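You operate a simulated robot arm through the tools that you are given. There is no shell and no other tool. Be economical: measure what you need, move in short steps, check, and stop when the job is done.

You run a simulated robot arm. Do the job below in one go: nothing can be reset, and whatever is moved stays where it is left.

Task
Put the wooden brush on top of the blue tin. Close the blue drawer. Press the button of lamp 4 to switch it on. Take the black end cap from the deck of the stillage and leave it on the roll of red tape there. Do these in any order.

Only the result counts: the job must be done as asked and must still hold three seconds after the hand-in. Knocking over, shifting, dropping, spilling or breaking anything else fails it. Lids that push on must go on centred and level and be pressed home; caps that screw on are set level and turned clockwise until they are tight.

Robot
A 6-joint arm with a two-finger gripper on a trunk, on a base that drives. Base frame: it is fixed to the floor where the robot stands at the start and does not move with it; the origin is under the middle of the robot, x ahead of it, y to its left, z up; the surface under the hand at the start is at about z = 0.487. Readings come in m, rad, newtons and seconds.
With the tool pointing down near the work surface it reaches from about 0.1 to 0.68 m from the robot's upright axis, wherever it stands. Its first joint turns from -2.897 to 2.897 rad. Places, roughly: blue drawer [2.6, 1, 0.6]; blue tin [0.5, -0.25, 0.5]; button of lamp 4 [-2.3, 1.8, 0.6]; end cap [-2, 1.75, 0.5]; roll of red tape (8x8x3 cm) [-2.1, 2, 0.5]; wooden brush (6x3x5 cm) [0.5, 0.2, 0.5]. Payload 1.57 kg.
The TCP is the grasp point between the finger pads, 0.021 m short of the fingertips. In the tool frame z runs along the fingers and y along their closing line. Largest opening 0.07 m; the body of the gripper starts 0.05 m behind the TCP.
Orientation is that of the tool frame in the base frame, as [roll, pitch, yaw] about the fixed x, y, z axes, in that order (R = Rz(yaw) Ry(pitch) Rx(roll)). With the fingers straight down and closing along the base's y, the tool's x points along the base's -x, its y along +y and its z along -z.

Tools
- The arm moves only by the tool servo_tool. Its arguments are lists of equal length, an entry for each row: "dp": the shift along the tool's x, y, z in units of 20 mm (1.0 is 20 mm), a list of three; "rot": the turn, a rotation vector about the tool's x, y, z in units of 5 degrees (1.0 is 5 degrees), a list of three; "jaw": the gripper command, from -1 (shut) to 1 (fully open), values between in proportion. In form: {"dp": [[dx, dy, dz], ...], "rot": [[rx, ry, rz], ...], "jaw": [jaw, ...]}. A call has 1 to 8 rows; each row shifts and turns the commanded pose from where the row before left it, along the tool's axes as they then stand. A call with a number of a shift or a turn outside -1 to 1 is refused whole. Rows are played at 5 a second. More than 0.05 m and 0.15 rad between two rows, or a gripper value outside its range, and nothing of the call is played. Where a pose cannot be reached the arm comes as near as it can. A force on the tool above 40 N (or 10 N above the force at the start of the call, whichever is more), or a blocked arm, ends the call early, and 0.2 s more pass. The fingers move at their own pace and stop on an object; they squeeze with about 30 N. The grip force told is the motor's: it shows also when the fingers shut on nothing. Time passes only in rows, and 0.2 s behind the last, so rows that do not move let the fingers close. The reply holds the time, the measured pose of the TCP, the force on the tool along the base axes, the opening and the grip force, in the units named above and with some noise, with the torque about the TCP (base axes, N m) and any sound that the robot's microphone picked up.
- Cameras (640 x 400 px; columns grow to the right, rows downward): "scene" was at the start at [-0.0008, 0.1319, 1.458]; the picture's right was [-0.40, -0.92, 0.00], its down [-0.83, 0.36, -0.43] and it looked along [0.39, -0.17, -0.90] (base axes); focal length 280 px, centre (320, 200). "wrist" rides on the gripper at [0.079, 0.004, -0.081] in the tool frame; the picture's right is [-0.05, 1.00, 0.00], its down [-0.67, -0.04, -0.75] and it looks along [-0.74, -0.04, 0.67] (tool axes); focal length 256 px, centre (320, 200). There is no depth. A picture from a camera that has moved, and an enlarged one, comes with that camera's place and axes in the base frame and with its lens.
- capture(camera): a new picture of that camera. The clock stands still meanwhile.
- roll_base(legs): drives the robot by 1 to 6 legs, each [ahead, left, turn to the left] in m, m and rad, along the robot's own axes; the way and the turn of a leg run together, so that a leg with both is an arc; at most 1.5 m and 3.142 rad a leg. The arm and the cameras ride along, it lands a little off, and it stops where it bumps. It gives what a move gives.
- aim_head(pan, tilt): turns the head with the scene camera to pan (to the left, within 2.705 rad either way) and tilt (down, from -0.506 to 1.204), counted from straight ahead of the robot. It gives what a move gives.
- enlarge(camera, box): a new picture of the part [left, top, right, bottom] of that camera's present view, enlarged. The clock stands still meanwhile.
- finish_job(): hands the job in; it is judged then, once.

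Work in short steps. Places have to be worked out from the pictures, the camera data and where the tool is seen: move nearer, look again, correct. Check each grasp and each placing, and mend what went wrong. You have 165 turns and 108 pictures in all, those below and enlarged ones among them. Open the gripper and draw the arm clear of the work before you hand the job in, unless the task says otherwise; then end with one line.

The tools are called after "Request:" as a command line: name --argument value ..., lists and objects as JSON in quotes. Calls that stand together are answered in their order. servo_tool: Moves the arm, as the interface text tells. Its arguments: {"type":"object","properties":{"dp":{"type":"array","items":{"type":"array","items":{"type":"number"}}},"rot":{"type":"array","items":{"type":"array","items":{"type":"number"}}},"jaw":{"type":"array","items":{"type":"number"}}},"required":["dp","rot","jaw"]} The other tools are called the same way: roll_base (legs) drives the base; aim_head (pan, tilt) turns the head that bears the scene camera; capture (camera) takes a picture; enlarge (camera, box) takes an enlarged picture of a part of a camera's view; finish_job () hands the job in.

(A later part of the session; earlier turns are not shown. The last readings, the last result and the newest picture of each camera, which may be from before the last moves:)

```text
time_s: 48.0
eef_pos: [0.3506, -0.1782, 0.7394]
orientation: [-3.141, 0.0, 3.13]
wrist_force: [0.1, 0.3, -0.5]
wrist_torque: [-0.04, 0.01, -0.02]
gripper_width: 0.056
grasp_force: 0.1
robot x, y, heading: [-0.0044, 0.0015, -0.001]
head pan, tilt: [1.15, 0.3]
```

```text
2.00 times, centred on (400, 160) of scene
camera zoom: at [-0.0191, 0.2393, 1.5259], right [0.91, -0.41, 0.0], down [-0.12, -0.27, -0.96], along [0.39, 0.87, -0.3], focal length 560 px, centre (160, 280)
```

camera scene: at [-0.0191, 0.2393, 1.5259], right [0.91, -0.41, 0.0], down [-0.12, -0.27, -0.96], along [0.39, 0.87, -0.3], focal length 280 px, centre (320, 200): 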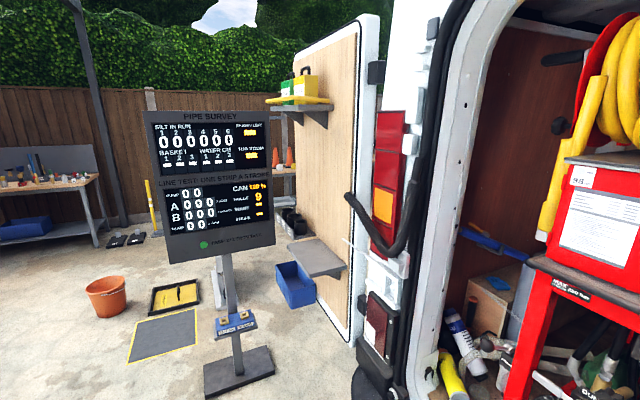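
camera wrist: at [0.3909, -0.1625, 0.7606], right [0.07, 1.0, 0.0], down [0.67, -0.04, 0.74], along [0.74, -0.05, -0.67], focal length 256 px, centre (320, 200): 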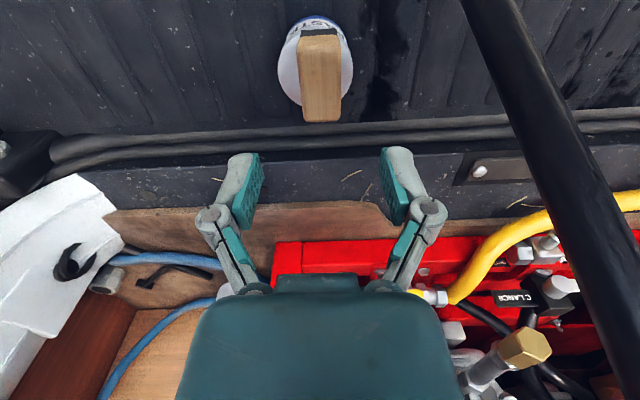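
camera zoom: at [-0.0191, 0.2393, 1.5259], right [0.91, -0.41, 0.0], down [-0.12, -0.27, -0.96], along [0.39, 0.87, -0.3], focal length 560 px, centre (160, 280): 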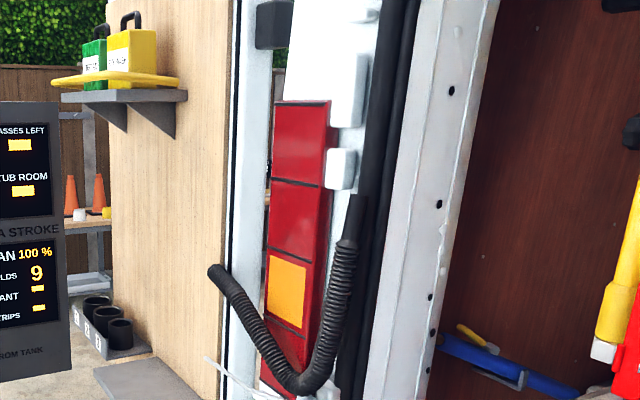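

Before driving, check the floor behind and to the left for cables.

Request:
aim_head --pan 2.7 --tilt 0.95

Request:
capture --camera "scene"

Request:
aim_head --pan 1.6 --tilt 0.7

Request:
capture --camera "scene"

```text
time_s: 49.6
eef_pos: [0.3514, -0.1789, 0.7406]
orientation: [-3.141, -0.001, 3.129]
wrist_force: [0.1, 0.4, 0.0]
wrist_torque: [0.0, 0.02, -0.02]
gripper_width: 0.0558
grasp_force: 0.0
robot x, y, heading: [0.0022, -0.002, -0.002]
head pan, tilt: [2.7, 0.949]
```

```text
73 pictures are left
camera scene: at [-0.1232, 0.1853, 1.4701], right [0.43, 0.9, 0.0], down [0.73, -0.35, -0.58], along [-0.53, 0.25, -0.81], focal length 280 px, centre (320, 200)
```

scene: 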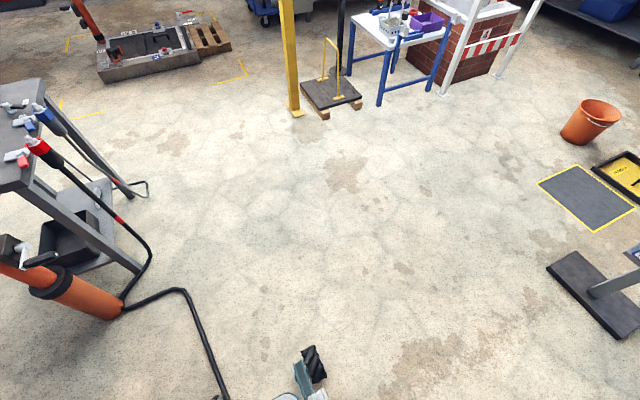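

```text
time_s: 50.9
eef_pos: [0.3517, -0.1795, 0.7408]
orientation: [3.141, -0.001, 3.13]
wrist_force: [0.2, 1.1, 0.8]
wrist_torque: [-0.04, 0.03, 0.04]
gripper_width: 0.0559
grasp_force: 0.1
robot x, y, heading: [-0.0005, -0.0026, -0.001]
head pan, tilt: [1.6, 0.7]
```

```text
72 pictures are left
camera scene: at [-0.0599, 0.2391, 1.4898], right [1.0, 0.03, 0.0], down [0.02, -0.64, -0.76], along [-0.02, 0.76, -0.64], focal length 280 px, centre (320, 200)
```

scene: 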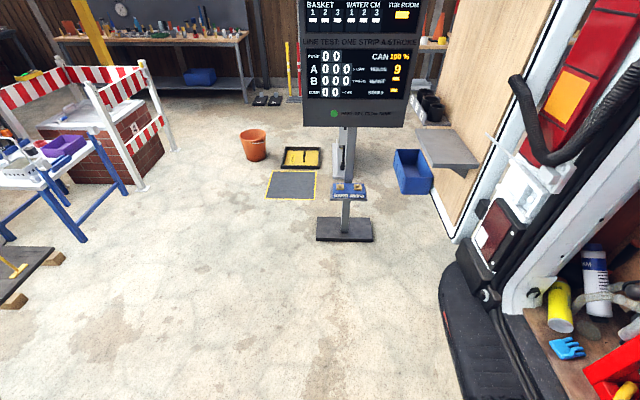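

Cables run under/behind on the right; I'll bring the hand back to the left side along the same inner arc, then drive off to the left.

Request:
servo_tool --dp '[[1, 0, 0], [1, 0, 0], [0.5, 1, 0], [0, 1, 0], [0, 1, 0], [0, 1, 0], [0, 1, 0], [0, 1, 0]]' --rot '[[0, 0, 0], [0, 0, 0], [0, 0, 0], [0, 0, 0], [0, 0, 0], [0, 0, 0], [0, 0, 0], [0, 0, 0]]' --jaw '[0.6, 0.6, 0.6, 0.6, 0.6, 0.6, 0.6, 0.6]'

Request:
servo_tool --dp '[[0, 1, 0], [0, 1, 0], [0, 1, 0], [0, 1, 0], [0, 1, 0], [0, 1, 0], [0, 1, 0], [0, 1, 0]]' --rot '[[0, 0, 0], [0, 0, 0], [0, 0, 0], [0, 0, 0], [0, 0, 0], [0, 0, 0], [0, 0, 0], [0, 0, 0]]' --jaw '[0.6, 0.6, 0.6, 0.6, 0.6, 0.6, 0.6, 0.6]'

```text
time_s: 52.7
eef_pos: [0.3021, -0.0564, 0.7402]
orientation: [-3.141, -0.003, 3.128]
wrist_force: [0.5, -0.3, -0.2]
wrist_torque: [-0.02, 0.01, -0.01]
gripper_width: 0.0561
grasp_force: 0.1
robot x, y, heading: [-0.001, 0.0018, -0.002]
head pan, tilt: [1.6, 0.7]
```

```text
time_s: 54.5
eef_pos: [0.3037, 0.1024, 0.7389]
orientation: [-3.138, -0.001, 3.13]
wrist_force: [-0.2, -0.7, 0.3]
wrist_torque: [-0.02, 0.01, -0.01]
gripper_width: 0.0561
grasp_force: 0.1
robot x, y, heading: [0.0052, 0.0004, -0.005]
head pan, tilt: [1.6, 0.7]
```

Now drive left, diagonally back, and turn to face the stillage.

Request:
roll_base --legs '[[0, 0.5, 0], [-0.6, 0.6, 0], [0, 0, 3.1]]'

Request:
aim_head --pan 0 --tilt 0.4

Request:
capture --camera "scene"

```text
time_s: 68.8
eef_pos: [-0.894, 1.0289, 0.7391]
orientation: [-3.14, 0.0, -0.065]
wrist_force: [0.6, 1.0, -0.1]
wrist_torque: [0.04, -0.01, 0.03]
gripper_width: 0.0562
grasp_force: 0.1
robot x, y, heading: [-0.5848, 1.1114, 3.09]
head pan, tilt: [1.6, 0.7]
```

```text
time_s: 70.5
eef_pos: [-0.8939, 1.0291, 0.7399]
orientation: [3.141, 0.0, -0.066]
wrist_force: [0.4, -0.6, -0.5]
wrist_torque: [0.01, 0.02, 0.02]
gripper_width: 0.056
grasp_force: 0.2
robot x, y, heading: [-0.5876, 1.1135, 3.085]
head pan, tilt: [0.0, 0.4]
```

```text
71 pictures are left
camera scene: at [-0.6262, 0.9618, 1.5164], right [0.05, 1.0, 0.0], down [0.39, -0.02, -0.92], along [-0.92, 0.05, -0.39], focal length 280 px, centre (320, 200)
```

scene: 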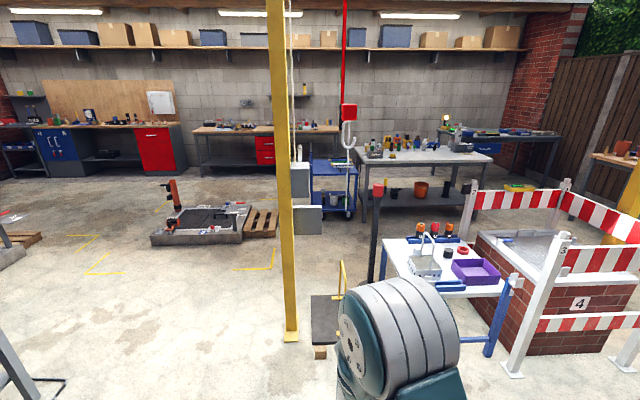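

Request:
enlarge --camera "scene" --box '[360, 210, 540, 322]'

```text
3.56 times, centred on (450, 266) of scene
camera zoom: at [-0.6262, 0.9618, 1.5164], right [0.05, 1.0, 0.0], down [0.39, -0.02, -0.92], along [-0.92, 0.05, -0.39], focal length 995 px, centre (-142, -35)
```

zoom: 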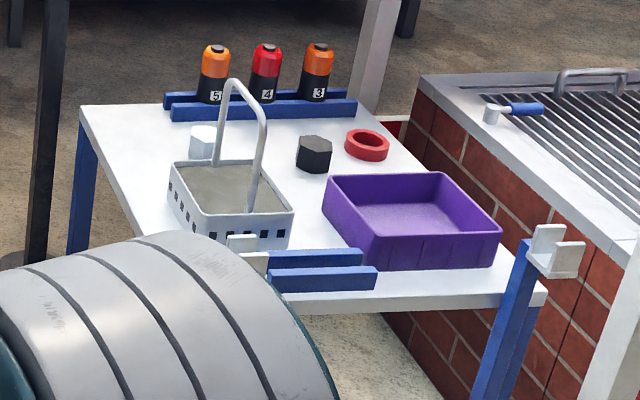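

Lamp 4, end cap and tape are at the far side of the stillage, so standing on its west side would be better. I check that corridor.

Request:
enlarge --camera "scene" --box '[220, 130, 420, 350]'

```text
1.82 times, centred on (320, 240) of scene
camera zoom: at [-0.6262, 0.9618, 1.5164], right [0.05, 1.0, 0.0], down [0.39, -0.02, -0.92], along [-0.92, 0.05, -0.39], focal length 509 px, centre (320, 127)
```

zoom: 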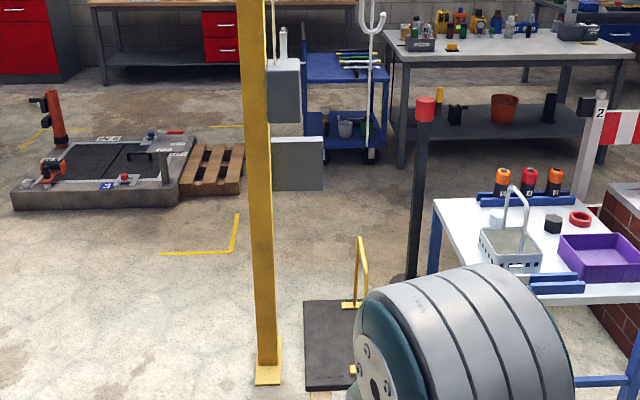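

Corridor at x≈-2.7 is free. Drive around the south side of the yellow post and turn to face north there.

Request:
roll_base --legs '[[0, 0.8, 0], [1.4, 0, 0], [0.7, 0, 0], [0, 0, -1.52]]'

Request:
aim_head --pan -0.3 --tilt 0.6

Request:
capture --camera "scene"

```text
time_s: 88.3
eef_pos: [-2.7937, 0.6987, 0.7399]
orientation: [-3.141, -0.001, -1.562]
wrist_force: [-0.4, 0.1, 0.6]
wrist_torque: [-0.01, 0.0, 0.02]
gripper_width: 0.0561
grasp_force: 0.0
robot x, y, heading: [-2.686, 0.3968, 1.592]
head pan, tilt: [0.0, 0.4]
```

```text
time_s: 89.1
eef_pos: [-2.7922, 0.6983, 0.7398]
orientation: [3.141, 0.001, -1.564]
wrist_force: [0.0, -0.4, 0.5]
wrist_torque: [0.0, -0.01, 0.03]
gripper_width: 0.0561
grasp_force: 0.1
robot x, y, heading: [-2.6819, 0.4009, 1.59]
head pan, tilt: [-0.3, 0.6]
```

```text
68 pictures are left
camera scene: at [-2.8142, 0.4214, 1.4984], right [0.96, -0.27, 0.0], down [-0.15, -0.54, -0.82], along [0.23, 0.79, -0.57], focal length 280 px, centre (320, 200)
```

scene: 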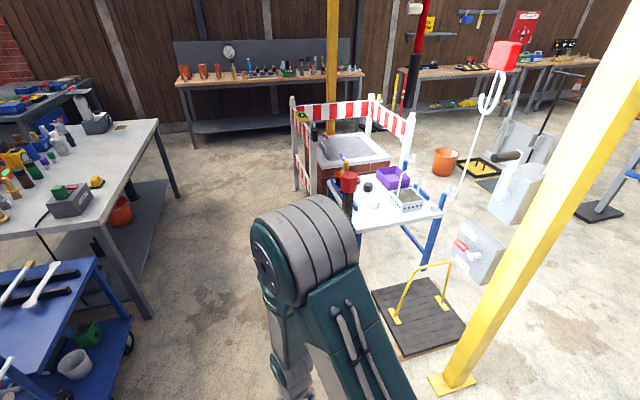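

A black post with red top stands at about (-2.44,1.46); I pass it at x≈-2.85.

Request:
roll_base --legs '[[0.1, 0.16, 0], [1.35, 0, 0]]'

Request:
aim_head --pan -1.5 --tilt 0.9

Request:
capture --camera "scene"

```text
time_s: 90.7
eef_pos: [-2.9553, 0.7731, 0.7414]
orientation: [-3.103, -0.001, -1.435]
wrist_force: [0.7, -0.8, -0.5]
wrist_torque: [0.02, 0.0, 0.01]
gripper_width: 0.056
grasp_force: 0.1
robot x, y, heading: [-2.7964, 0.473, 1.627]
head pan, tilt: [-0.3, 0.6]
stopped in leg 1: the robot was blocked; the commanded pose is now the measured one
```

```text
time_s: 92.1
eef_pos: [-2.9486, 0.7738, 0.7411]
orientation: [-3.11, -0.001, -1.442]
wrist_force: [0.0, 0.4, -0.1]
wrist_torque: [0.01, 0.02, 0.01]
gripper_width: 0.056
grasp_force: 0.1
robot x, y, heading: [-2.7989, 0.4734, 1.625]
head pan, tilt: [-1.499, 0.901]
```

```text
67 pictures are left
camera scene: at [-2.8493, 0.4212, 1.4746], right [0.13, -0.99, 0.0], down [-0.79, -0.1, -0.61], along [0.6, 0.08, -0.79], focal length 280 px, centre (320, 200)
```

scene: 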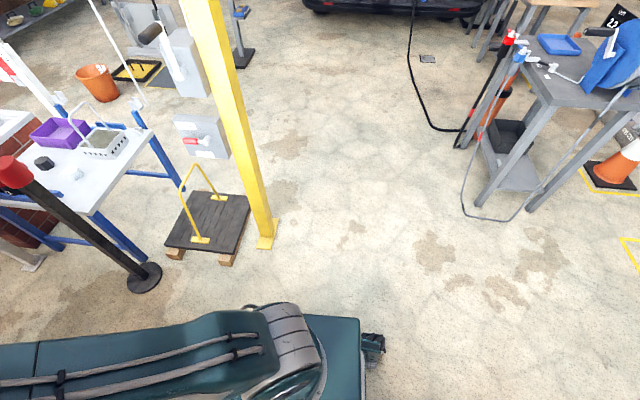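

Blocked — see what is on the left.

Request:
aim_head --pan 0.9 --tilt 0.9

Request:
capture --camera "scene"

Request:
capture --camera "wrist"

```text
time_s: 94.3
eef_pos: [-2.9488, 0.7729, 0.7415]
orientation: [-3.109, 0.001, -1.442]
wrist_force: [0.6, 0.6, -0.2]
wrist_torque: [0.0, 0.04, -0.03]
gripper_width: 0.056
grasp_force: 0.0
robot x, y, heading: [-2.7985, 0.4812, 1.628]
head pan, tilt: [0.901, 0.901]
```

```text
66 pictures are left
camera scene: at [-2.9859, 0.4549, 1.4766], right [0.58, 0.82, -0.01], down [0.63, -0.45, -0.63], along [-0.52, 0.36, -0.78], focal length 280 px, centre (320, 200)
```

scene: 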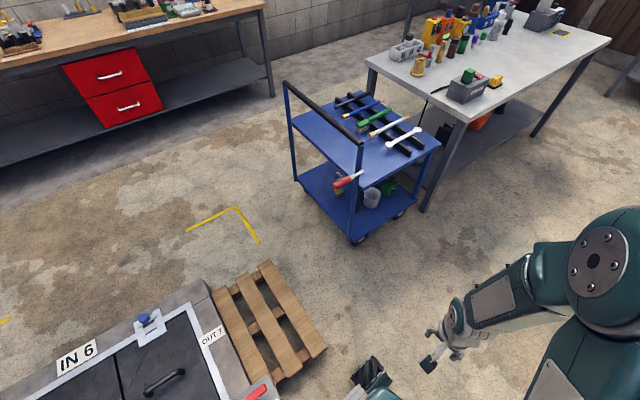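

```text
65 pictures are left
camera wrist: at [-2.9453, 0.6944, 0.8207], right [-1.0, -0.08, -0.03], down [-0.07, 0.66, 0.75], along [-0.04, 0.74, -0.67], focal length 256 px, centre (320, 200)
```

wrist: 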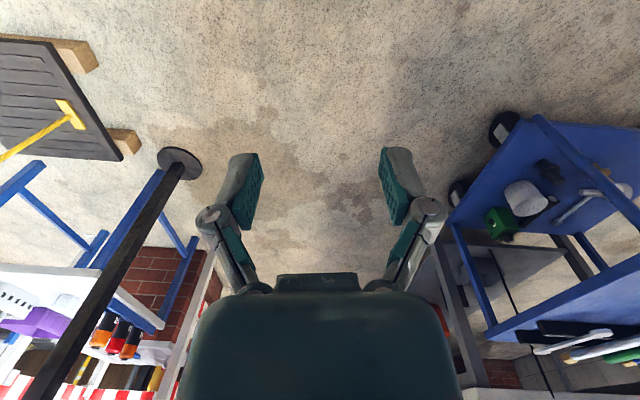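

The base apparently touched the trough edge at its rear left (slight tilt). Back off to the right and check.

Request:
roll_base --legs '[[0, -0.1, 0]]'

Request:
aim_head --pan 1.6 --tilt 1.0

Request:
capture --camera "scene"

```text
time_s: 95.5
eef_pos: [-2.877, 0.7774, 0.7361]
orientation: [-3.091, -0.001, -1.437]
wrist_force: [-1.3, 0.7, 0.0]
wrist_torque: [-0.04, -0.09, -0.02]
gripper_width: 0.0563
grasp_force: 0.0
robot x, y, heading: [-2.7095, 0.4827, 1.628]
head pan, tilt: [0.901, 0.901]
```

```text
time_s: 96.5
eef_pos: [-2.8528, 0.7794, 0.7418]
orientation: [-3.118, 0.001, -1.435]
wrist_force: [1.3, -0.7, -1.1]
wrist_torque: [0.0, 0.07, -0.01]
gripper_width: 0.0557
grasp_force: 0.0
robot x, y, heading: [-2.7076, 0.484, 1.633]
head pan, tilt: [1.6, 1.0]
```

```text
64 pictures are left
camera scene: at [-2.9162, 0.4105, 1.4679], right [-0.09, 1.0, 0.0], down [0.83, 0.07, -0.55], along [-0.54, -0.05, -0.84], focal length 280 px, centre (320, 200)
```

scene: 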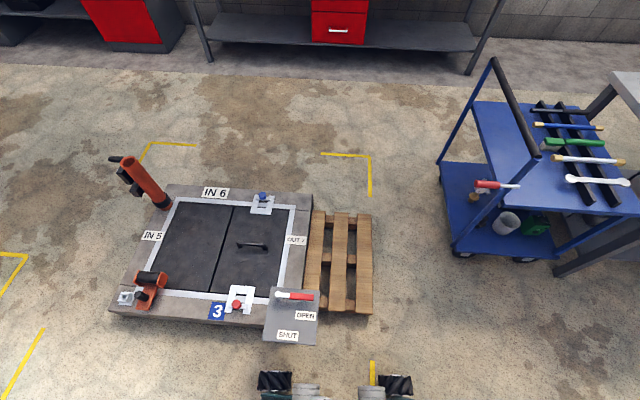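

It was the lever stand at the trough's edge; nothing looks displaced. Go ahead first, then left, then on to y≈1.86.

Request:
roll_base --legs '[[0.45, 0, -0.03], [0, 0.1, -0.03], [0.6, 0, 0]]'

Request:
aim_head --pan -0.8 --tilt 0.9

Request:
capture --camera "scene"

```text
time_s: 103.0
eef_pos: [-2.977, 1.8309, 0.7396]
orientation: [-3.115, 0.0, -1.475]
wrist_force: [-0.3, 0.0, -0.7]
wrist_torque: [0.01, 0.01, -0.01]
gripper_width: 0.056
grasp_force: 0.0
robot x, y, heading: [-2.8407, 1.5271, 1.588]
head pan, tilt: [1.6, 1.0]
```

```text
time_s: 105.2
eef_pos: [-2.9787, 1.8302, 0.7407]
orientation: [-3.113, 0.002, -1.475]
wrist_force: [-0.3, -0.1, 0.7]
wrist_torque: [0.0, -0.01, -0.02]
gripper_width: 0.0558
grasp_force: 0.1
robot x, y, heading: [-2.8405, 1.5307, 1.59]
head pan, tilt: [-0.799, 0.901]
```

```text
63 pictures are left
camera scene: at [-2.939, 1.5221, 1.4734], right [0.71, -0.7, 0.0], down [-0.55, -0.56, -0.62], along [0.44, 0.44, -0.78], focal length 280 px, centre (320, 200)
```

scene: 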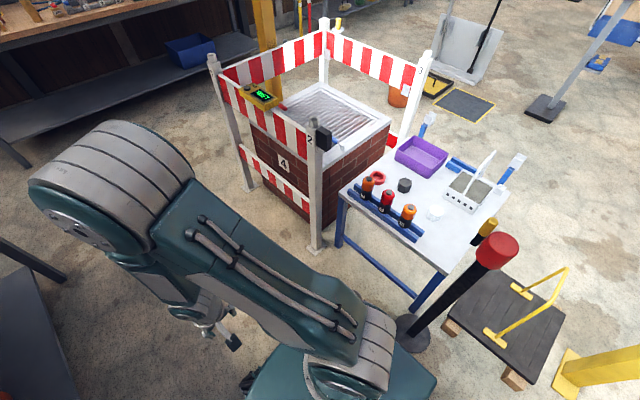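

Move on to about (-2.76, 1.85), between the two posts.

Request:
roll_base --legs '[[0.32, 0, 0], [0, -0.085, 0]]'

Request:
aim_head --pan -1.45 --tilt 0.95

Request:
capture --camera "scene"

```text
time_s: 108.0
eef_pos: [-2.918, 2.1568, 0.7386]
orientation: [-3.1, 0.003, -1.469]
wrist_force: [-1.0, 1.0, -0.6]
wrist_torque: [-0.03, -0.04, 0.0]
gripper_width: 0.0561
grasp_force: 0.0
robot x, y, heading: [-2.7705, 1.8578, 1.589]
head pan, tilt: [-0.799, 0.901]
```

```text
time_s: 109.1
eef_pos: [-2.8975, 2.156, 0.7408]
orientation: [-3.124, 0.005, -1.469]
wrist_force: [0.2, -0.6, -0.1]
wrist_torque: [0.0, 0.01, 0.01]
gripper_width: 0.056
grasp_force: 0.1
robot x, y, heading: [-2.763, 1.8589, 1.59]
head pan, tilt: [-1.45, 0.949]
```

```text
62 pictures are left
camera scene: at [-2.8365, 1.8059, 1.4704], right [0.14, -0.99, 0.0], down [-0.81, -0.12, -0.58], along [0.57, 0.08, -0.82], focal length 280 px, centre (320, 200)
```

scene: 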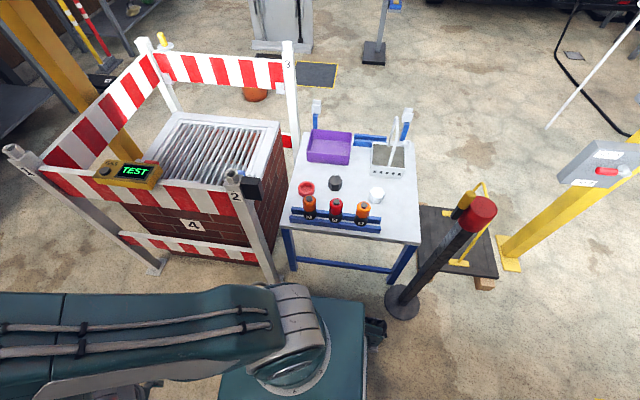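

I shift the base 10 cm west for clearance from barrier post 2, then swing the arm clockwise toward the stillage in an arc.

Request:
roll_base --legs '[[0, 0.1, 0]]'

Request:
servo_tool --dp '[[-0.3, -0.9, -1], [-0.3, -0.9, -1], [-0.3, -0.9, 0], [-0.3, -0.95, 0], [-0.3, -0.95, 0], [-0.3, -0.95, 0], [-0.3, -0.95, 0], [-0.3, -0.95, 0]]' --rot '[[0, 0, 0.67], [0, 0, 0.67], [0, 0, 0.67], [0, 0, 0.67], [0, 0, 0.67], [0, 0, 0.67], [0, 0, 0.67], [0, 0, 0.67]]' --jaw '[0.6, 0.6, 0.6, 0.6, 0.6, 0.6, 0.6, 0.6]'

Request:
capture --camera "scene"

```text
time_s: 110.2
eef_pos: [-2.9962, 2.1547, 0.7417]
orientation: [-3.125, 0.003, -1.469]
wrist_force: [-0.1, -0.2, -0.4]
wrist_torque: [-0.01, 0.04, 0.02]
gripper_width: 0.0559
grasp_force: 0.1
robot x, y, heading: [-2.8638, 1.8558, 1.592]
head pan, tilt: [-1.45, 0.949]
```

```text
time_s: 112.0
eef_pos: [-2.8535, 2.187, 0.7845]
orientation: [-3.119, 0.014, -1.935]
wrist_force: [0.1, -0.5, -0.3]
wrist_torque: [-0.02, 0.0, 0.01]
gripper_width: 0.0559
grasp_force: 0.0
robot x, y, heading: [-2.8645, 1.8554, 1.6]
head pan, tilt: [-1.45, 0.949]
```

```text
61 pictures are left
camera scene: at [-2.9482, 1.8033, 1.4698], right [0.14, -0.99, 0.0], down [-0.8, -0.12, -0.58], along [0.58, 0.08, -0.81], focal length 280 px, centre (320, 200)
```

scene: 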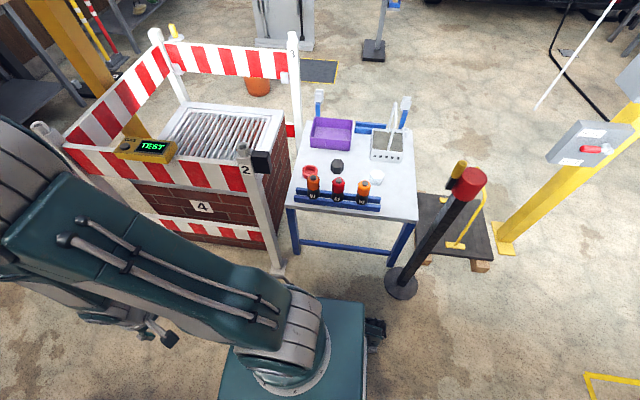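

Request:
servo_tool --dp '[[-0.3, -0.95, 0], [-0.3, -0.95, 0], [-0.3, -0.95, 0], [-0.3, -0.95, 0], [-0.3, -0.95, 0], [-0.3, -0.95, 0], [-0.3, -0.95, 0]]' --rot '[[0, 0, 0.67], [0, 0, 0.67], [0, 0, 0.67], [0, 0, 0.67], [0, 0, 0.67], [0, 0, 0.67], [0, 0, 0.67]]' --jaw '[0.6, 0.6, 0.6, 0.6, 0.6, 0.6, 0.6]'

Request:
capture --camera "scene"

```text
time_s: 113.6
eef_pos: [-2.7173, 2.1536, 0.7872]
orientation: [-3.127, 0.02, -2.348]
wrist_force: [-0.4, -0.8, 1.3]
wrist_torque: [-0.01, -0.02, 0.01]
gripper_width: 0.0559
grasp_force: 0.1
robot x, y, heading: [-2.8596, 1.8566, 1.588]
head pan, tilt: [-1.45, 0.949]
```

```text
60 pictures are left
camera scene: at [-2.9433, 1.8032, 1.47], right [0.14, -0.99, 0.0], down [-0.8, -0.12, -0.58], along [0.58, 0.08, -0.81], focal length 280 px, centre (320, 200)
```

scene: 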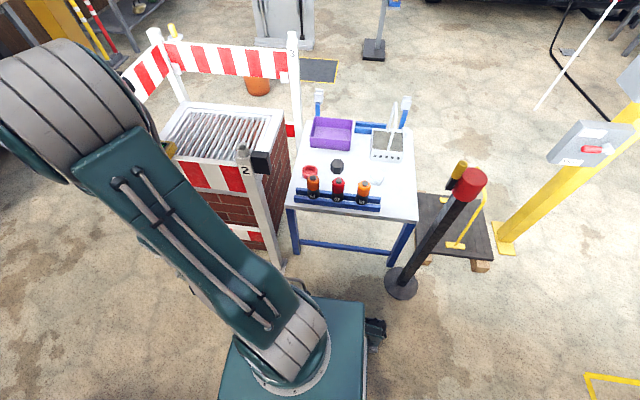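

Request:
servo_tool --dp '[[-0.3, -0.95, 0], [-0.3, -0.95, 0], [-0.3, -0.95, 0], [-0.3, -0.95, 0], [-0.3, -0.95, 0], [-0.3, -0.95, 0], [-0.3, -0.95, 0], [-0.3, -0.95, 0]]' --rot '[[0, 0, 0.67], [0, 0, 0.67], [0, 0, 0.67], [0, 0, 0.67], [0, 0, 0.67], [0, 0, 0.67], [0, 0, 0.67], [0, 0, 0.67]]' --jaw '[0.6, 0.6, 0.6, 0.6, 0.6, 0.6, 0.6, 0.6]'

Request:
servo_tool --dp '[[-0.3, -0.95, 0], [-0.3, -0.95, 0], [-0.3, -0.95, 0], [-0.3, -0.95, 0], [-0.3, -0.95, 0], [-0.3, -0.95, 0], [-0.3, -0.95, 0], [-0.3, -0.95, 0]]' --rot '[[0, 0, 0.67], [0, 0, 0.67], [0, 0, 0.67], [0, 0, 0.67], [0, 0, 0.67], [0, 0, 0.67], [0, 0, 0], [0, 0, 0]]' --jaw '[0.6, 0.6, 0.6, 0.6, 0.6, 0.6, 0.6, 0.6]'

Request:
capture --camera "wrist"

Request:
capture --camera "scene"

```text
time_s: 115.4
eef_pos: [-2.5929, 2.0552, 0.7902]
orientation: [-3.14, 0.027, -2.816]
wrist_force: [0.1, 1.1, 0.4]
wrist_torque: [0.01, 0.01, 0.01]
gripper_width: 0.0561
grasp_force: 0.0
robot x, y, heading: [-2.8641, 1.8521, 1.593]
head pan, tilt: [-1.45, 0.949]
```

```text
time_s: 117.2
eef_pos: [-2.5264, 1.911, 0.7912]
orientation: [3.135, 0.025, 3.118]
wrist_force: [-0.4, 0.0, -0.4]
wrist_torque: [-0.02, 0.01, -0.03]
gripper_width: 0.056
grasp_force: 0.1
robot x, y, heading: [-2.8635, 1.8542, 1.598]
head pan, tilt: [-1.45, 0.949]
```

```text
59 pictures are left
camera wrist: at [-2.6078, 1.9167, 0.8691], right [0.08, 1.0, 0.01], down [0.65, -0.06, 0.76], along [0.76, -0.05, -0.65], focal length 256 px, centre (320, 200)
```

wrist: 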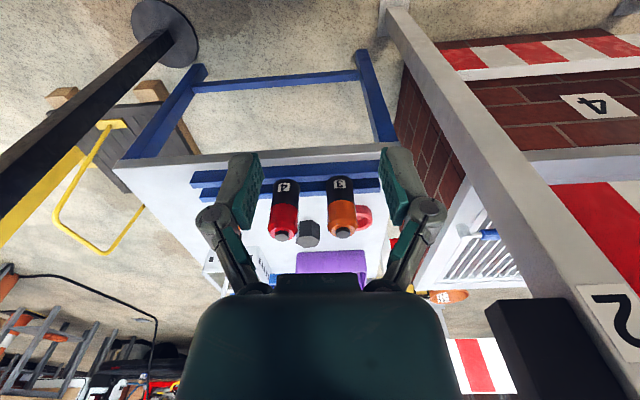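

```text
58 pictures are left
camera scene: at [-2.9425, 1.8021, 1.47], right [0.14, -0.99, 0.0], down [-0.81, -0.12, -0.58], along [0.58, 0.08, -0.81], focal length 280 px, centre (320, 200)
```

scene: 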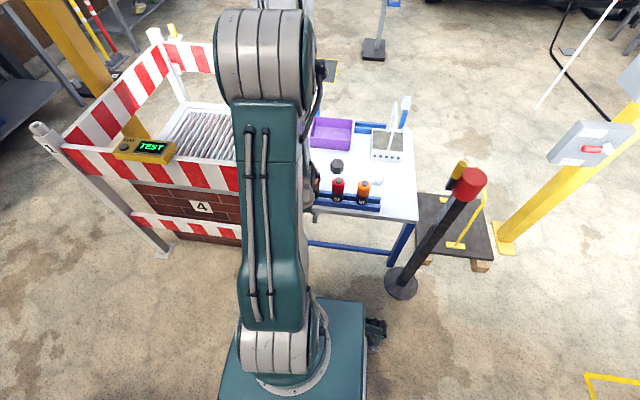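

Good view of the lamps. Bring the hand to y≈1.84, then shift the base back 10 cm east.

Request:
servo_tool --dp '[[0, -1, 0], [0, -1, 0], [0, -1, 0], [0, -0.4, 0]]' --rot '[[0, 0.29, 0], [0, 0, 0], [0, 0, 0], [0, 0, 0]]' --jaw '[0.6, -0.5, -1, -1]'

Request:
roll_base --legs '[[0, -0.1, 0]]'

Request:
capture --camera "wrist"

```text
time_s: 118.2
eef_pos: [-2.5295, 1.8443, 0.7892]
orientation: [3.135, -0.001, 3.119]
wrist_force: [0.5, 0.0, 0.0]
wrist_torque: [-0.01, -0.02, 0.01]
gripper_width: 0.0
grasp_force: 28.6
robot x, y, heading: [-2.8632, 1.8556, 1.593]
head pan, tilt: [-1.45, 0.949]
```

```text
time_s: 119.4
eef_pos: [-2.4471, 1.8469, 0.7939]
orientation: [3.132, 0.009, 3.117]
wrist_force: [-0.7, 0.3, -0.8]
wrist_torque: [0.02, -0.07, 0.02]
gripper_width: 0.0
grasp_force: 28.9
robot x, y, heading: [-2.772, 1.856, 1.594]
head pan, tilt: [-1.45, 0.949]
```

```text
57 pictures are left
camera wrist: at [-2.5263, 1.8517, 0.8733], right [0.08, 1.0, 0.01], down [0.66, -0.06, 0.75], along [0.75, -0.05, -0.66], focal length 256 px, centre (320, 200)
```

wrist: 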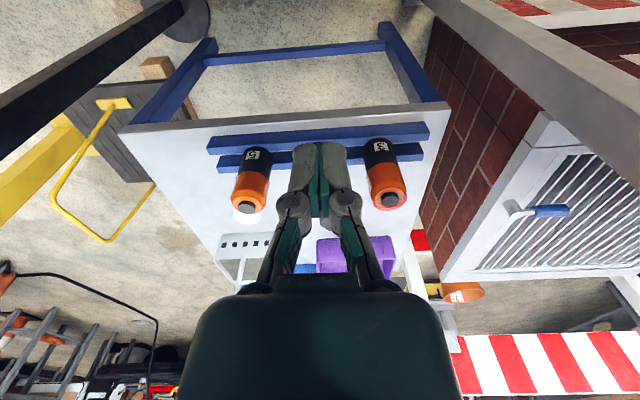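

Lamp 4's button is at about [-2.255,1.829,0.645]. Move closed fingertips over it at safe height.

Request:
servo_tool --dp '[[-1, -0.2, 0], [-1, -0.2, 0], [-1, -0.25, 0], [-1, 0, 0], [-1, 0, 0], [-1, 0, 0], [-1, 0, 0], [-1, 0, 0]]' --rot '[[0, 0, 0], [0, 0, 0], [0, 0, 0], [0, 0, 0], [0, 0, 0], [0, 0, 0], [0, 0, 0], [0, 0, 0]]' --jaw '[-1, -1, -1, -1, -1, -1, -1, -1]'

Request:
capture --camera "wrist"

Request:
enlarge --camera "scene" --box '[240, 120, 400, 220]'

```text
time_s: 121.2
eef_pos: [-2.2737, 1.8296, 0.786]
orientation: [3.136, -0.007, 3.118]
wrist_force: [0.8, 0.2, 0.2]
wrist_torque: [-0.02, -0.02, -0.02]
gripper_width: 0.0
grasp_force: 29.0
robot x, y, heading: [-2.7729, 1.856, 1.599]
head pan, tilt: [-1.45, 0.949]
```

```text
56 pictures are left
camera wrist: at [-2.351, 1.8355, 0.8668], right [0.08, 1.0, 0.01], down [0.67, -0.06, 0.74], along [0.74, -0.05, -0.67], focal length 256 px, centre (320, 200)
```

wrist: 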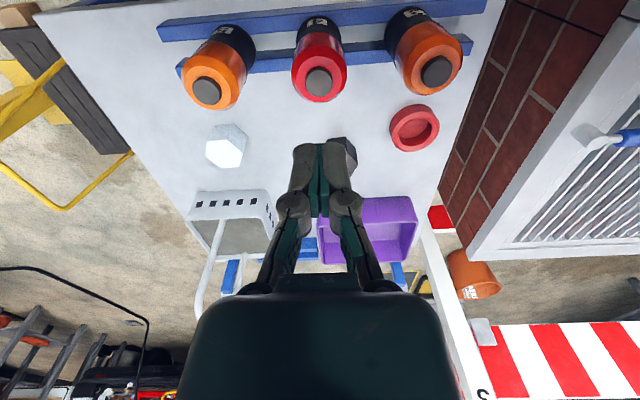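

```text
4.00 times, centred on (320, 170) of scene
camera zoom: at [-2.8431, 1.804, 1.4703], right [0.14, -0.99, 0.0], down [-0.81, -0.12, -0.58], along [0.57, 0.08, -0.82], focal length 1120 px, centre (320, 320)
```

zoom: 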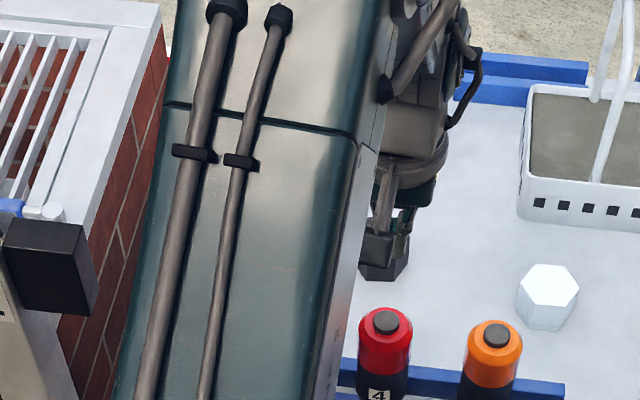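

Button is 19 mm ahead; move over it and down to a bit above.

Request:
servo_tool --dp '[[-0.93, 0.05, 0], [0, 0, 1], [0, 0, 1], [0, 0, 1], [0, 0, 1], [0, 0, 0.6]]' --rot '[[0, 0, 0], [0, 0, 0], [0, 0, 0], [0, 0, 0], [0, 0, 0], [0, 0, 0]]' --jaw '[-1, -1, -1, -1, -1, -1]'

Request:
capture --camera "wrist"

Request:
enlarge --camera "scene" --box '[300, 140, 380, 190]'

```text
time_s: 122.6
eef_pos: [-2.2566, 1.8302, 0.6964]
orientation: [3.135, -0.007, 3.118]
wrist_force: [0.1, -0.2, 0.4]
wrist_torque: [-0.02, -0.01, -0.02]
gripper_width: 0.0
grasp_force: 28.6
robot x, y, heading: [-2.7707, 1.8545, 1.597]
head pan, tilt: [-1.45, 0.949]
```

```text
54 pictures are left
camera wrist: at [-2.334, 1.8363, 0.7757], right [0.08, 1.0, 0.01], down [0.67, -0.06, 0.74], along [0.74, -0.05, -0.67], focal length 256 px, centre (320, 200)
```

wrist: 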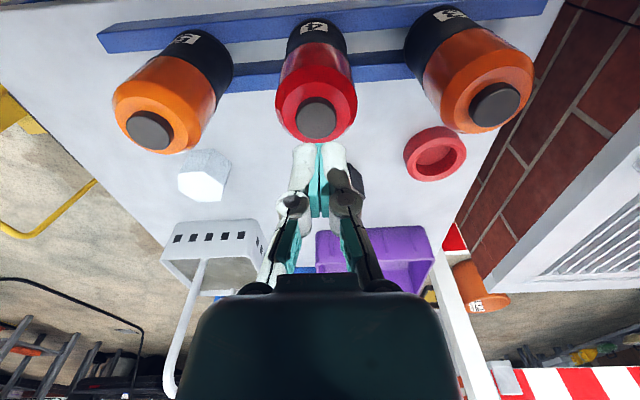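

```text
8.00 times, centred on (340, 165) of scene
camera zoom: at [-2.8483, 1.8039, 1.4701], right [0.14, -0.99, 0.0], down [-0.81, -0.12, -0.58], along [0.57, 0.08, -0.81], focal length 2239 px, centre (160, 480)
```

zoom: 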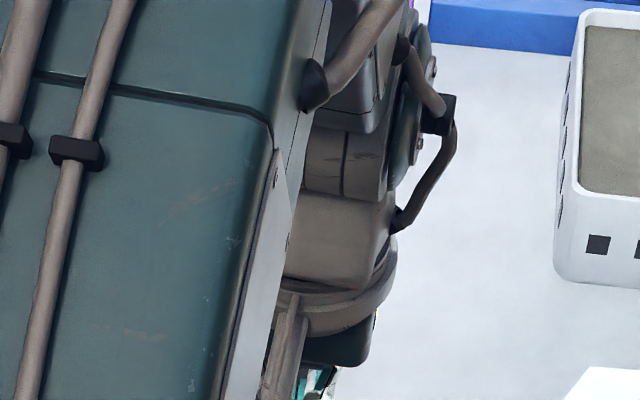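

Aligned. Press down in small steps, watching force and sound.

Request:
servo_tool --dp '[[0, 0, 0.5], [0, 0, 0.5], [0, 0, 0.2], [0, 0, 0.2], [0, 0, 0.1], [0, 0, 0.1]]' --rot '[[0, 0, 0], [0, 0, 0], [0, 0, 0], [0, 0, 0], [0, 0, 0], [0, 0, 0]]' --jaw '[-1, -1, -1, -1, -1, -1]'

```text
time_s: 124.0
eef_pos: [-2.2575, 1.8313, 0.6639]
orientation: [3.136, -0.006, 3.116]
wrist_force: [0.1, 0.5, 1.3]
wrist_torque: [0.0, 0.02, 0.01]
gripper_width: 0.0059
grasp_force: 28.3
robot x, y, heading: [-2.7717, 1.8548, 1.595]
head pan, tilt: [-1.45, 0.949]
heard: click
```

Click heard. Rise and check the lamp.

Request:
servo_tool --dp '[[0, 0, -0.5], [0, 0, -1], [0, 0, -1], [0, 0, -1], [0, 0, -1], [0, 0, -1]]' --rot '[[0, 0, 0], [0, 0, 0], [0, 0, 0], [0, 0, 0], [0, 0, 0], [0, 0, 0]]' --jaw '[-1, -1, -1, -1, -1, -1]'

Request:
capture --camera "wrist"

```text
time_s: 125.4
eef_pos: [-2.2573, 1.8307, 0.7738]
orientation: [3.134, -0.01, 3.119]
wrist_force: [0.3, 0.0, 0.4]
wrist_torque: [0.0, 0.02, -0.02]
gripper_width: 0.0
grasp_force: 28.9
robot x, y, heading: [-2.7705, 1.8609, 1.598]
head pan, tilt: [-1.45, 0.949]
```

```text
52 pictures are left
camera wrist: at [-2.3355, 1.8363, 0.854], right [0.08, 1.0, 0.01], down [0.67, -0.06, 0.74], along [0.74, -0.05, -0.67], focal length 256 px, centre (320, 200)
```

wrist: 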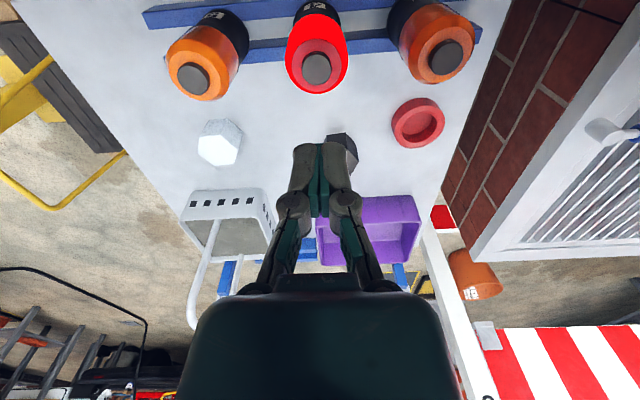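

Lamp 4 is lit. Now open and move forward to view the black cap.

Request:
servo_tool --dp '[[-1, 0, 0], [-1, 0, 0], [-1, 0, 0], [-1, 0, 0], [-0.5, 0, 0]]' --rot '[[0, 0, 0], [0, 0, 0], [0, 0, 0], [0, 0, 0], [0, -0.1, 0]]' --jaw '[1, 1, 1, 1, 1]'

Request:
capture --camera "wrist"

Request:
enlarge --camera "scene" --box '[270, 120, 390, 195]'

```text
time_s: 126.6
eef_pos: [-2.1666, 1.827, 0.7729]
orientation: [3.135, 0.002, 3.117]
wrist_force: [0.8, -0.1, 0.1]
wrist_torque: [-0.02, -0.05, -0.02]
gripper_width: 0.07
grasp_force: 0.1
robot x, y, heading: [-2.7692, 1.8595, 1.59]
head pan, tilt: [-1.45, 0.949]
```

```text
51 pictures are left
camera wrist: at [-2.2456, 1.833, 0.853], right [0.08, 1.0, 0.01], down [0.66, -0.06, 0.75], along [0.74, -0.05, -0.67], focal length 256 px, centre (320, 200)
```

wrist: 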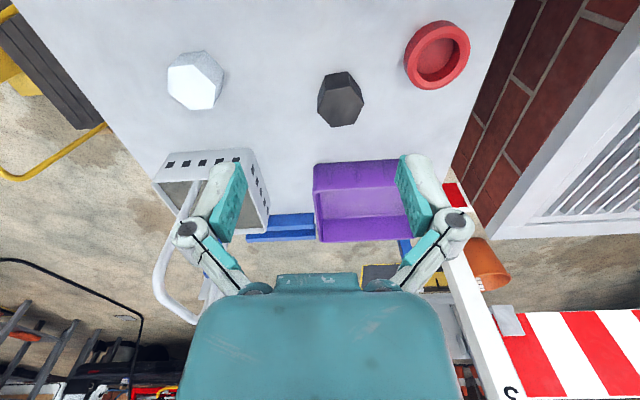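

```text
5.33 times, centred on (330, 158) of scene
camera zoom: at [-2.849, 1.8039, 1.4701], right [0.14, -0.99, 0.0], down [-0.81, -0.12, -0.58], along [0.57, 0.08, -0.81], focal length 1493 px, centre (267, 427)
```

zoom: 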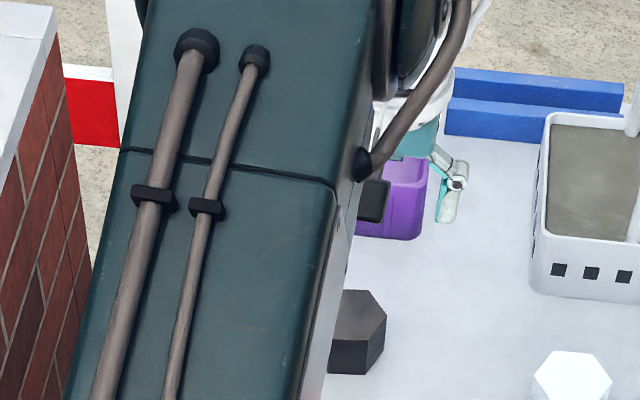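

Request:
enlarge --camera "wrist" --box '[290, 10, 490, 135]'

```text
3.20 times, centred on (390, 72) of wrist
camera zoom: at [-2.2456, 1.833, 0.853], right [0.08, 1.0, 0.01], down [0.66, -0.06, 0.75], along [0.74, -0.05, -0.67], focal length 819 px, centre (96, 608)
```

zoom: 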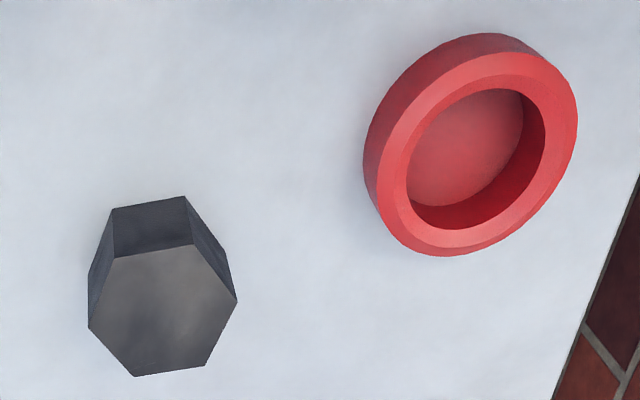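

Cap: hexagonal, centre about [-2.0725,1.851], top z≈0.534, flats ≈53 mm with normals at 5°/65°/125°. I rotate the hand 23° to take it across flats; first, measure the tape closely.

Request:
enlarge --camera "wrist" --box '[396, 12, 480, 96]'

Request:
servo_tool --dp '[[-1, 0.24, 0], [-1, 0.24, 0], [-1, 0.24, 0], [-1, 0.24, 0], [-0.7, 0.4, 0]]' --rot '[[0, 0, 0], [0, 0, 0], [0, 0, 0], [0, 0, 0], [0, 0, 0]]' --jaw '[1, 1, 1, 1, 1]'

Request:
servo_tool --dp '[[0, 0, 0], [0, 0, 0], [0, 0, 0], [0, 0, 0], [0, 0, 0]]' --rot '[[0, 0, 1], [0, 0, 1], [0, 0, 1], [0, 0, 1], [0, 0, 0.64]]' --jaw '[1, 1, 1, 1, 1]'

Request:
capture --camera "wrist"

```text
4.76 times, centred on (438, 54) of wrist
camera zoom: at [-2.2456, 1.833, 0.853], right [0.08, 1.0, 0.01], down [0.66, -0.06, 0.75], along [0.74, -0.05, -0.67], focal length 1219 px, centre (-242, 895)
```

zoom: 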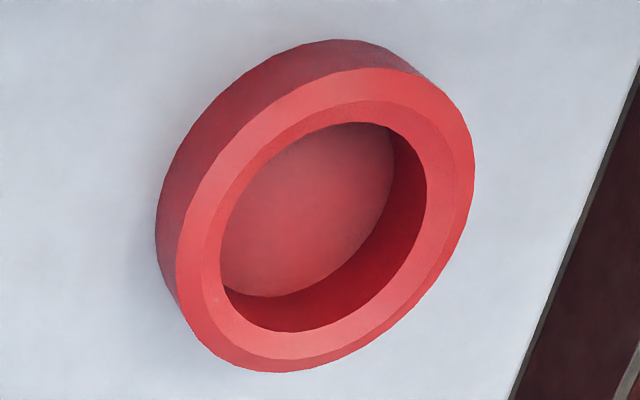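

```text
time_s: 127.8
eef_pos: [-2.0708, 1.8523, 0.7742]
orientation: [3.135, 0.001, 3.115]
wrist_force: [0.3, 0.4, 0.4]
wrist_torque: [-0.01, 0.01, -0.04]
gripper_width: 0.07
grasp_force: 0.0
robot x, y, heading: [-2.7696, 1.858, 1.596]
head pan, tilt: [-1.45, 0.949]
```

```text
time_s: 129.0
eef_pos: [-2.0722, 1.8522, 0.7736]
orientation: [3.135, -0.004, 2.712]
wrist_force: [0.3, 0.5, -0.2]
wrist_torque: [-0.03, 0.0, 0.02]
gripper_width: 0.0697
grasp_force: 0.0
robot x, y, heading: [-2.773, 1.856, 1.6]
head pan, tilt: [-1.45, 0.949]
```

```text
47 pictures are left
camera wrist: at [-2.1418, 1.8896, 0.8533], right [0.46, 0.89, 0.01], down [0.59, -0.32, 0.74], along [0.66, -0.34, -0.67], focal length 256 px, centre (320, 200)
```

wrist: 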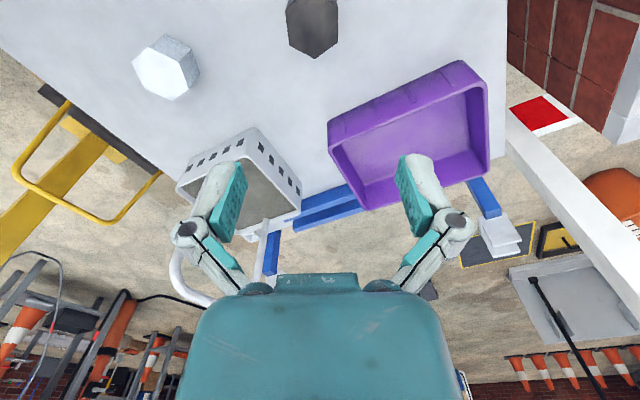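

Request:
servo_tool --dp '[[0, 0, 1], [0, 0, 1], [0, 0, 1], [0, 0, 1], [0, 0, 1], [0, 0, 1], [0, 0, 1]]' --rot '[[0, 0, 0], [0, 0, 0], [0, 0, 0], [0, 0, 0], [0, 0, 0], [0, 0, 0], [0, 0, 0]]' --jaw '[1, 1, 1, 1, 1, 1, 1]'

Request:
capture --camera "wrist"

Request:
enlarge --camera "wrist" --box '[240, 40, 400, 140]'

```text
time_s: 130.6
eef_pos: [-2.0707, 1.8541, 0.6341]
orientation: [3.134, 0.002, 2.713]
wrist_force: [-0.6, 0.0, 0.2]
wrist_torque: [0.02, -0.02, -0.01]
gripper_width: 0.0698
grasp_force: 0.1
robot x, y, heading: [-2.7719, 1.8541, 1.602]
head pan, tilt: [-1.45, 0.949]
```

```text
46 pictures are left
camera wrist: at [-2.1407, 1.8904, 0.7137], right [0.46, 0.89, 0.01], down [0.59, -0.31, 0.74], along [0.66, -0.34, -0.67], focal length 256 px, centre (320, 200)
```

wrist: 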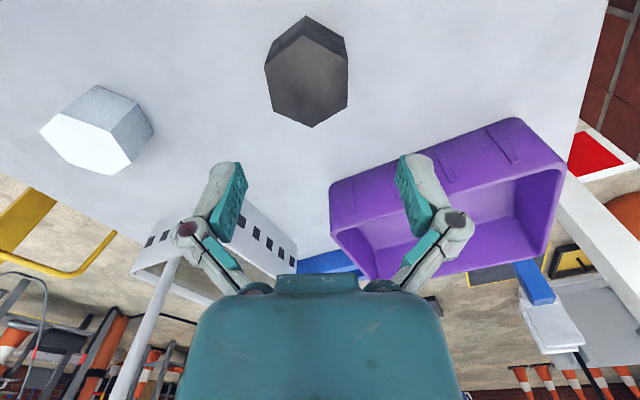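

```text
4.00 times, centred on (320, 90) of wrist
camera zoom: at [-2.1407, 1.8904, 0.7137], right [0.46, 0.89, 0.01], down [0.59, -0.31, 0.74], along [0.66, -0.34, -0.67], focal length 1024 px, centre (320, 640)
```

zoom: 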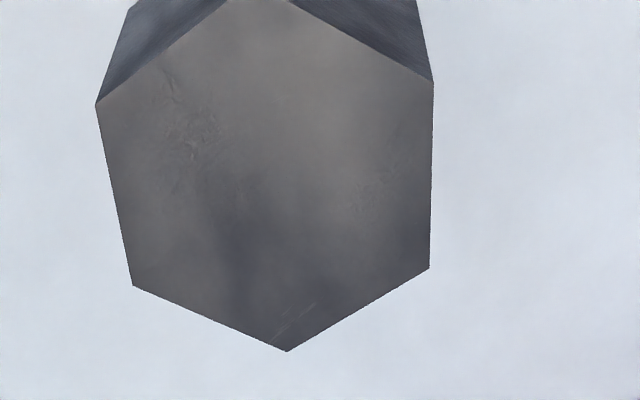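

Cap is 8.5 mm to one side (−tool y) and 2 mm ahead; correct, then descend to grasp height.

Request:
servo_tool --dp '[[-0.1, -0.43, 0], [0, 0, 1], [0, 0, 1], [0, 0, 1], [0, 0, 0.6]]' --rot '[[0, 0, 0], [0, 0, 0], [0, 0, 0], [0, 0, 0], [0, 0, 0]]' --jaw '[1, 1, 1, 1, 1]'

Request:
capture --camera "wrist"

```text
time_s: 131.8
eef_pos: [-2.0923, 1.8487, 0.568]
orientation: [3.134, -0.001, 2.713]
wrist_force: [0.2, 0.1, 0.2]
wrist_torque: [-0.01, -0.04, 0.0]
gripper_width: 0.07
grasp_force: 0.1
out of reach, approached as far as the arm can: row 2, 3, 4, 5
robot x, y, heading: [-2.7682, 1.857, 1.59]
head pan, tilt: [-1.45, 0.949]
```

```text
44 pictures are left
camera wrist: at [-2.1619, 1.884, 0.6472], right [0.46, 0.89, 0.01], down [0.59, -0.31, 0.74], along [0.66, -0.34, -0.67], focal length 256 px, centre (320, 200)
```

wrist: 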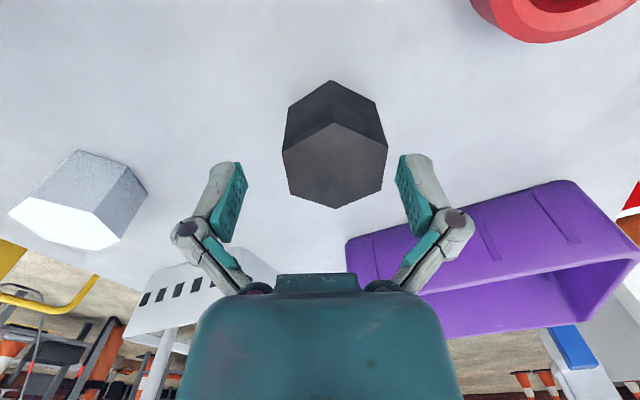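

Reach limit. I tilt the hand 10° outward about the closing axis (pads stay parallel to the flats) to gain reach, then re-approach.

Request:
servo_tool --dp '[[0, 0, -1], [0, 0, -0.5], [0, 0, 0], [0, 0, 0]]' --rot '[[0, 0, 0], [0, -0.7, 0], [0, -0.7, 0], [0, -0.6, 0]]' --jaw '[1, 1, 1, 1]'

Request:
enlarge --camera "wrist" --box '[240, 40, 400, 220]'

```text
time_s: 132.8
eef_pos: [-2.0935, 1.848, 0.5998]
orientation: [3.134, 0.174, 2.712]
wrist_force: [0.0, -0.3, -0.7]
wrist_torque: [-0.01, -0.01, -0.02]
gripper_width: 0.0699
grasp_force: 0.1
robot x, y, heading: [-2.773, 1.8564, 1.59]
head pan, tilt: [-1.45, 0.949]
```

```text
2.22 times, centred on (320, 130) of wrist
camera zoom: at [-2.175, 1.8888, 0.6636], right [0.46, 0.89, 0.02], down [0.46, -0.26, 0.85], along [0.76, -0.39, -0.53], focal length 569 px, centre (320, 356)
```

zoom: 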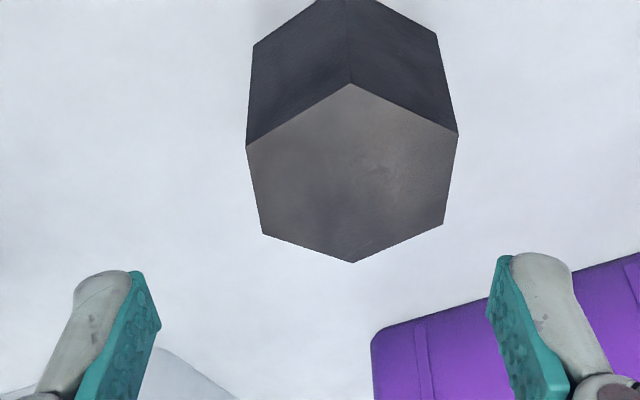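

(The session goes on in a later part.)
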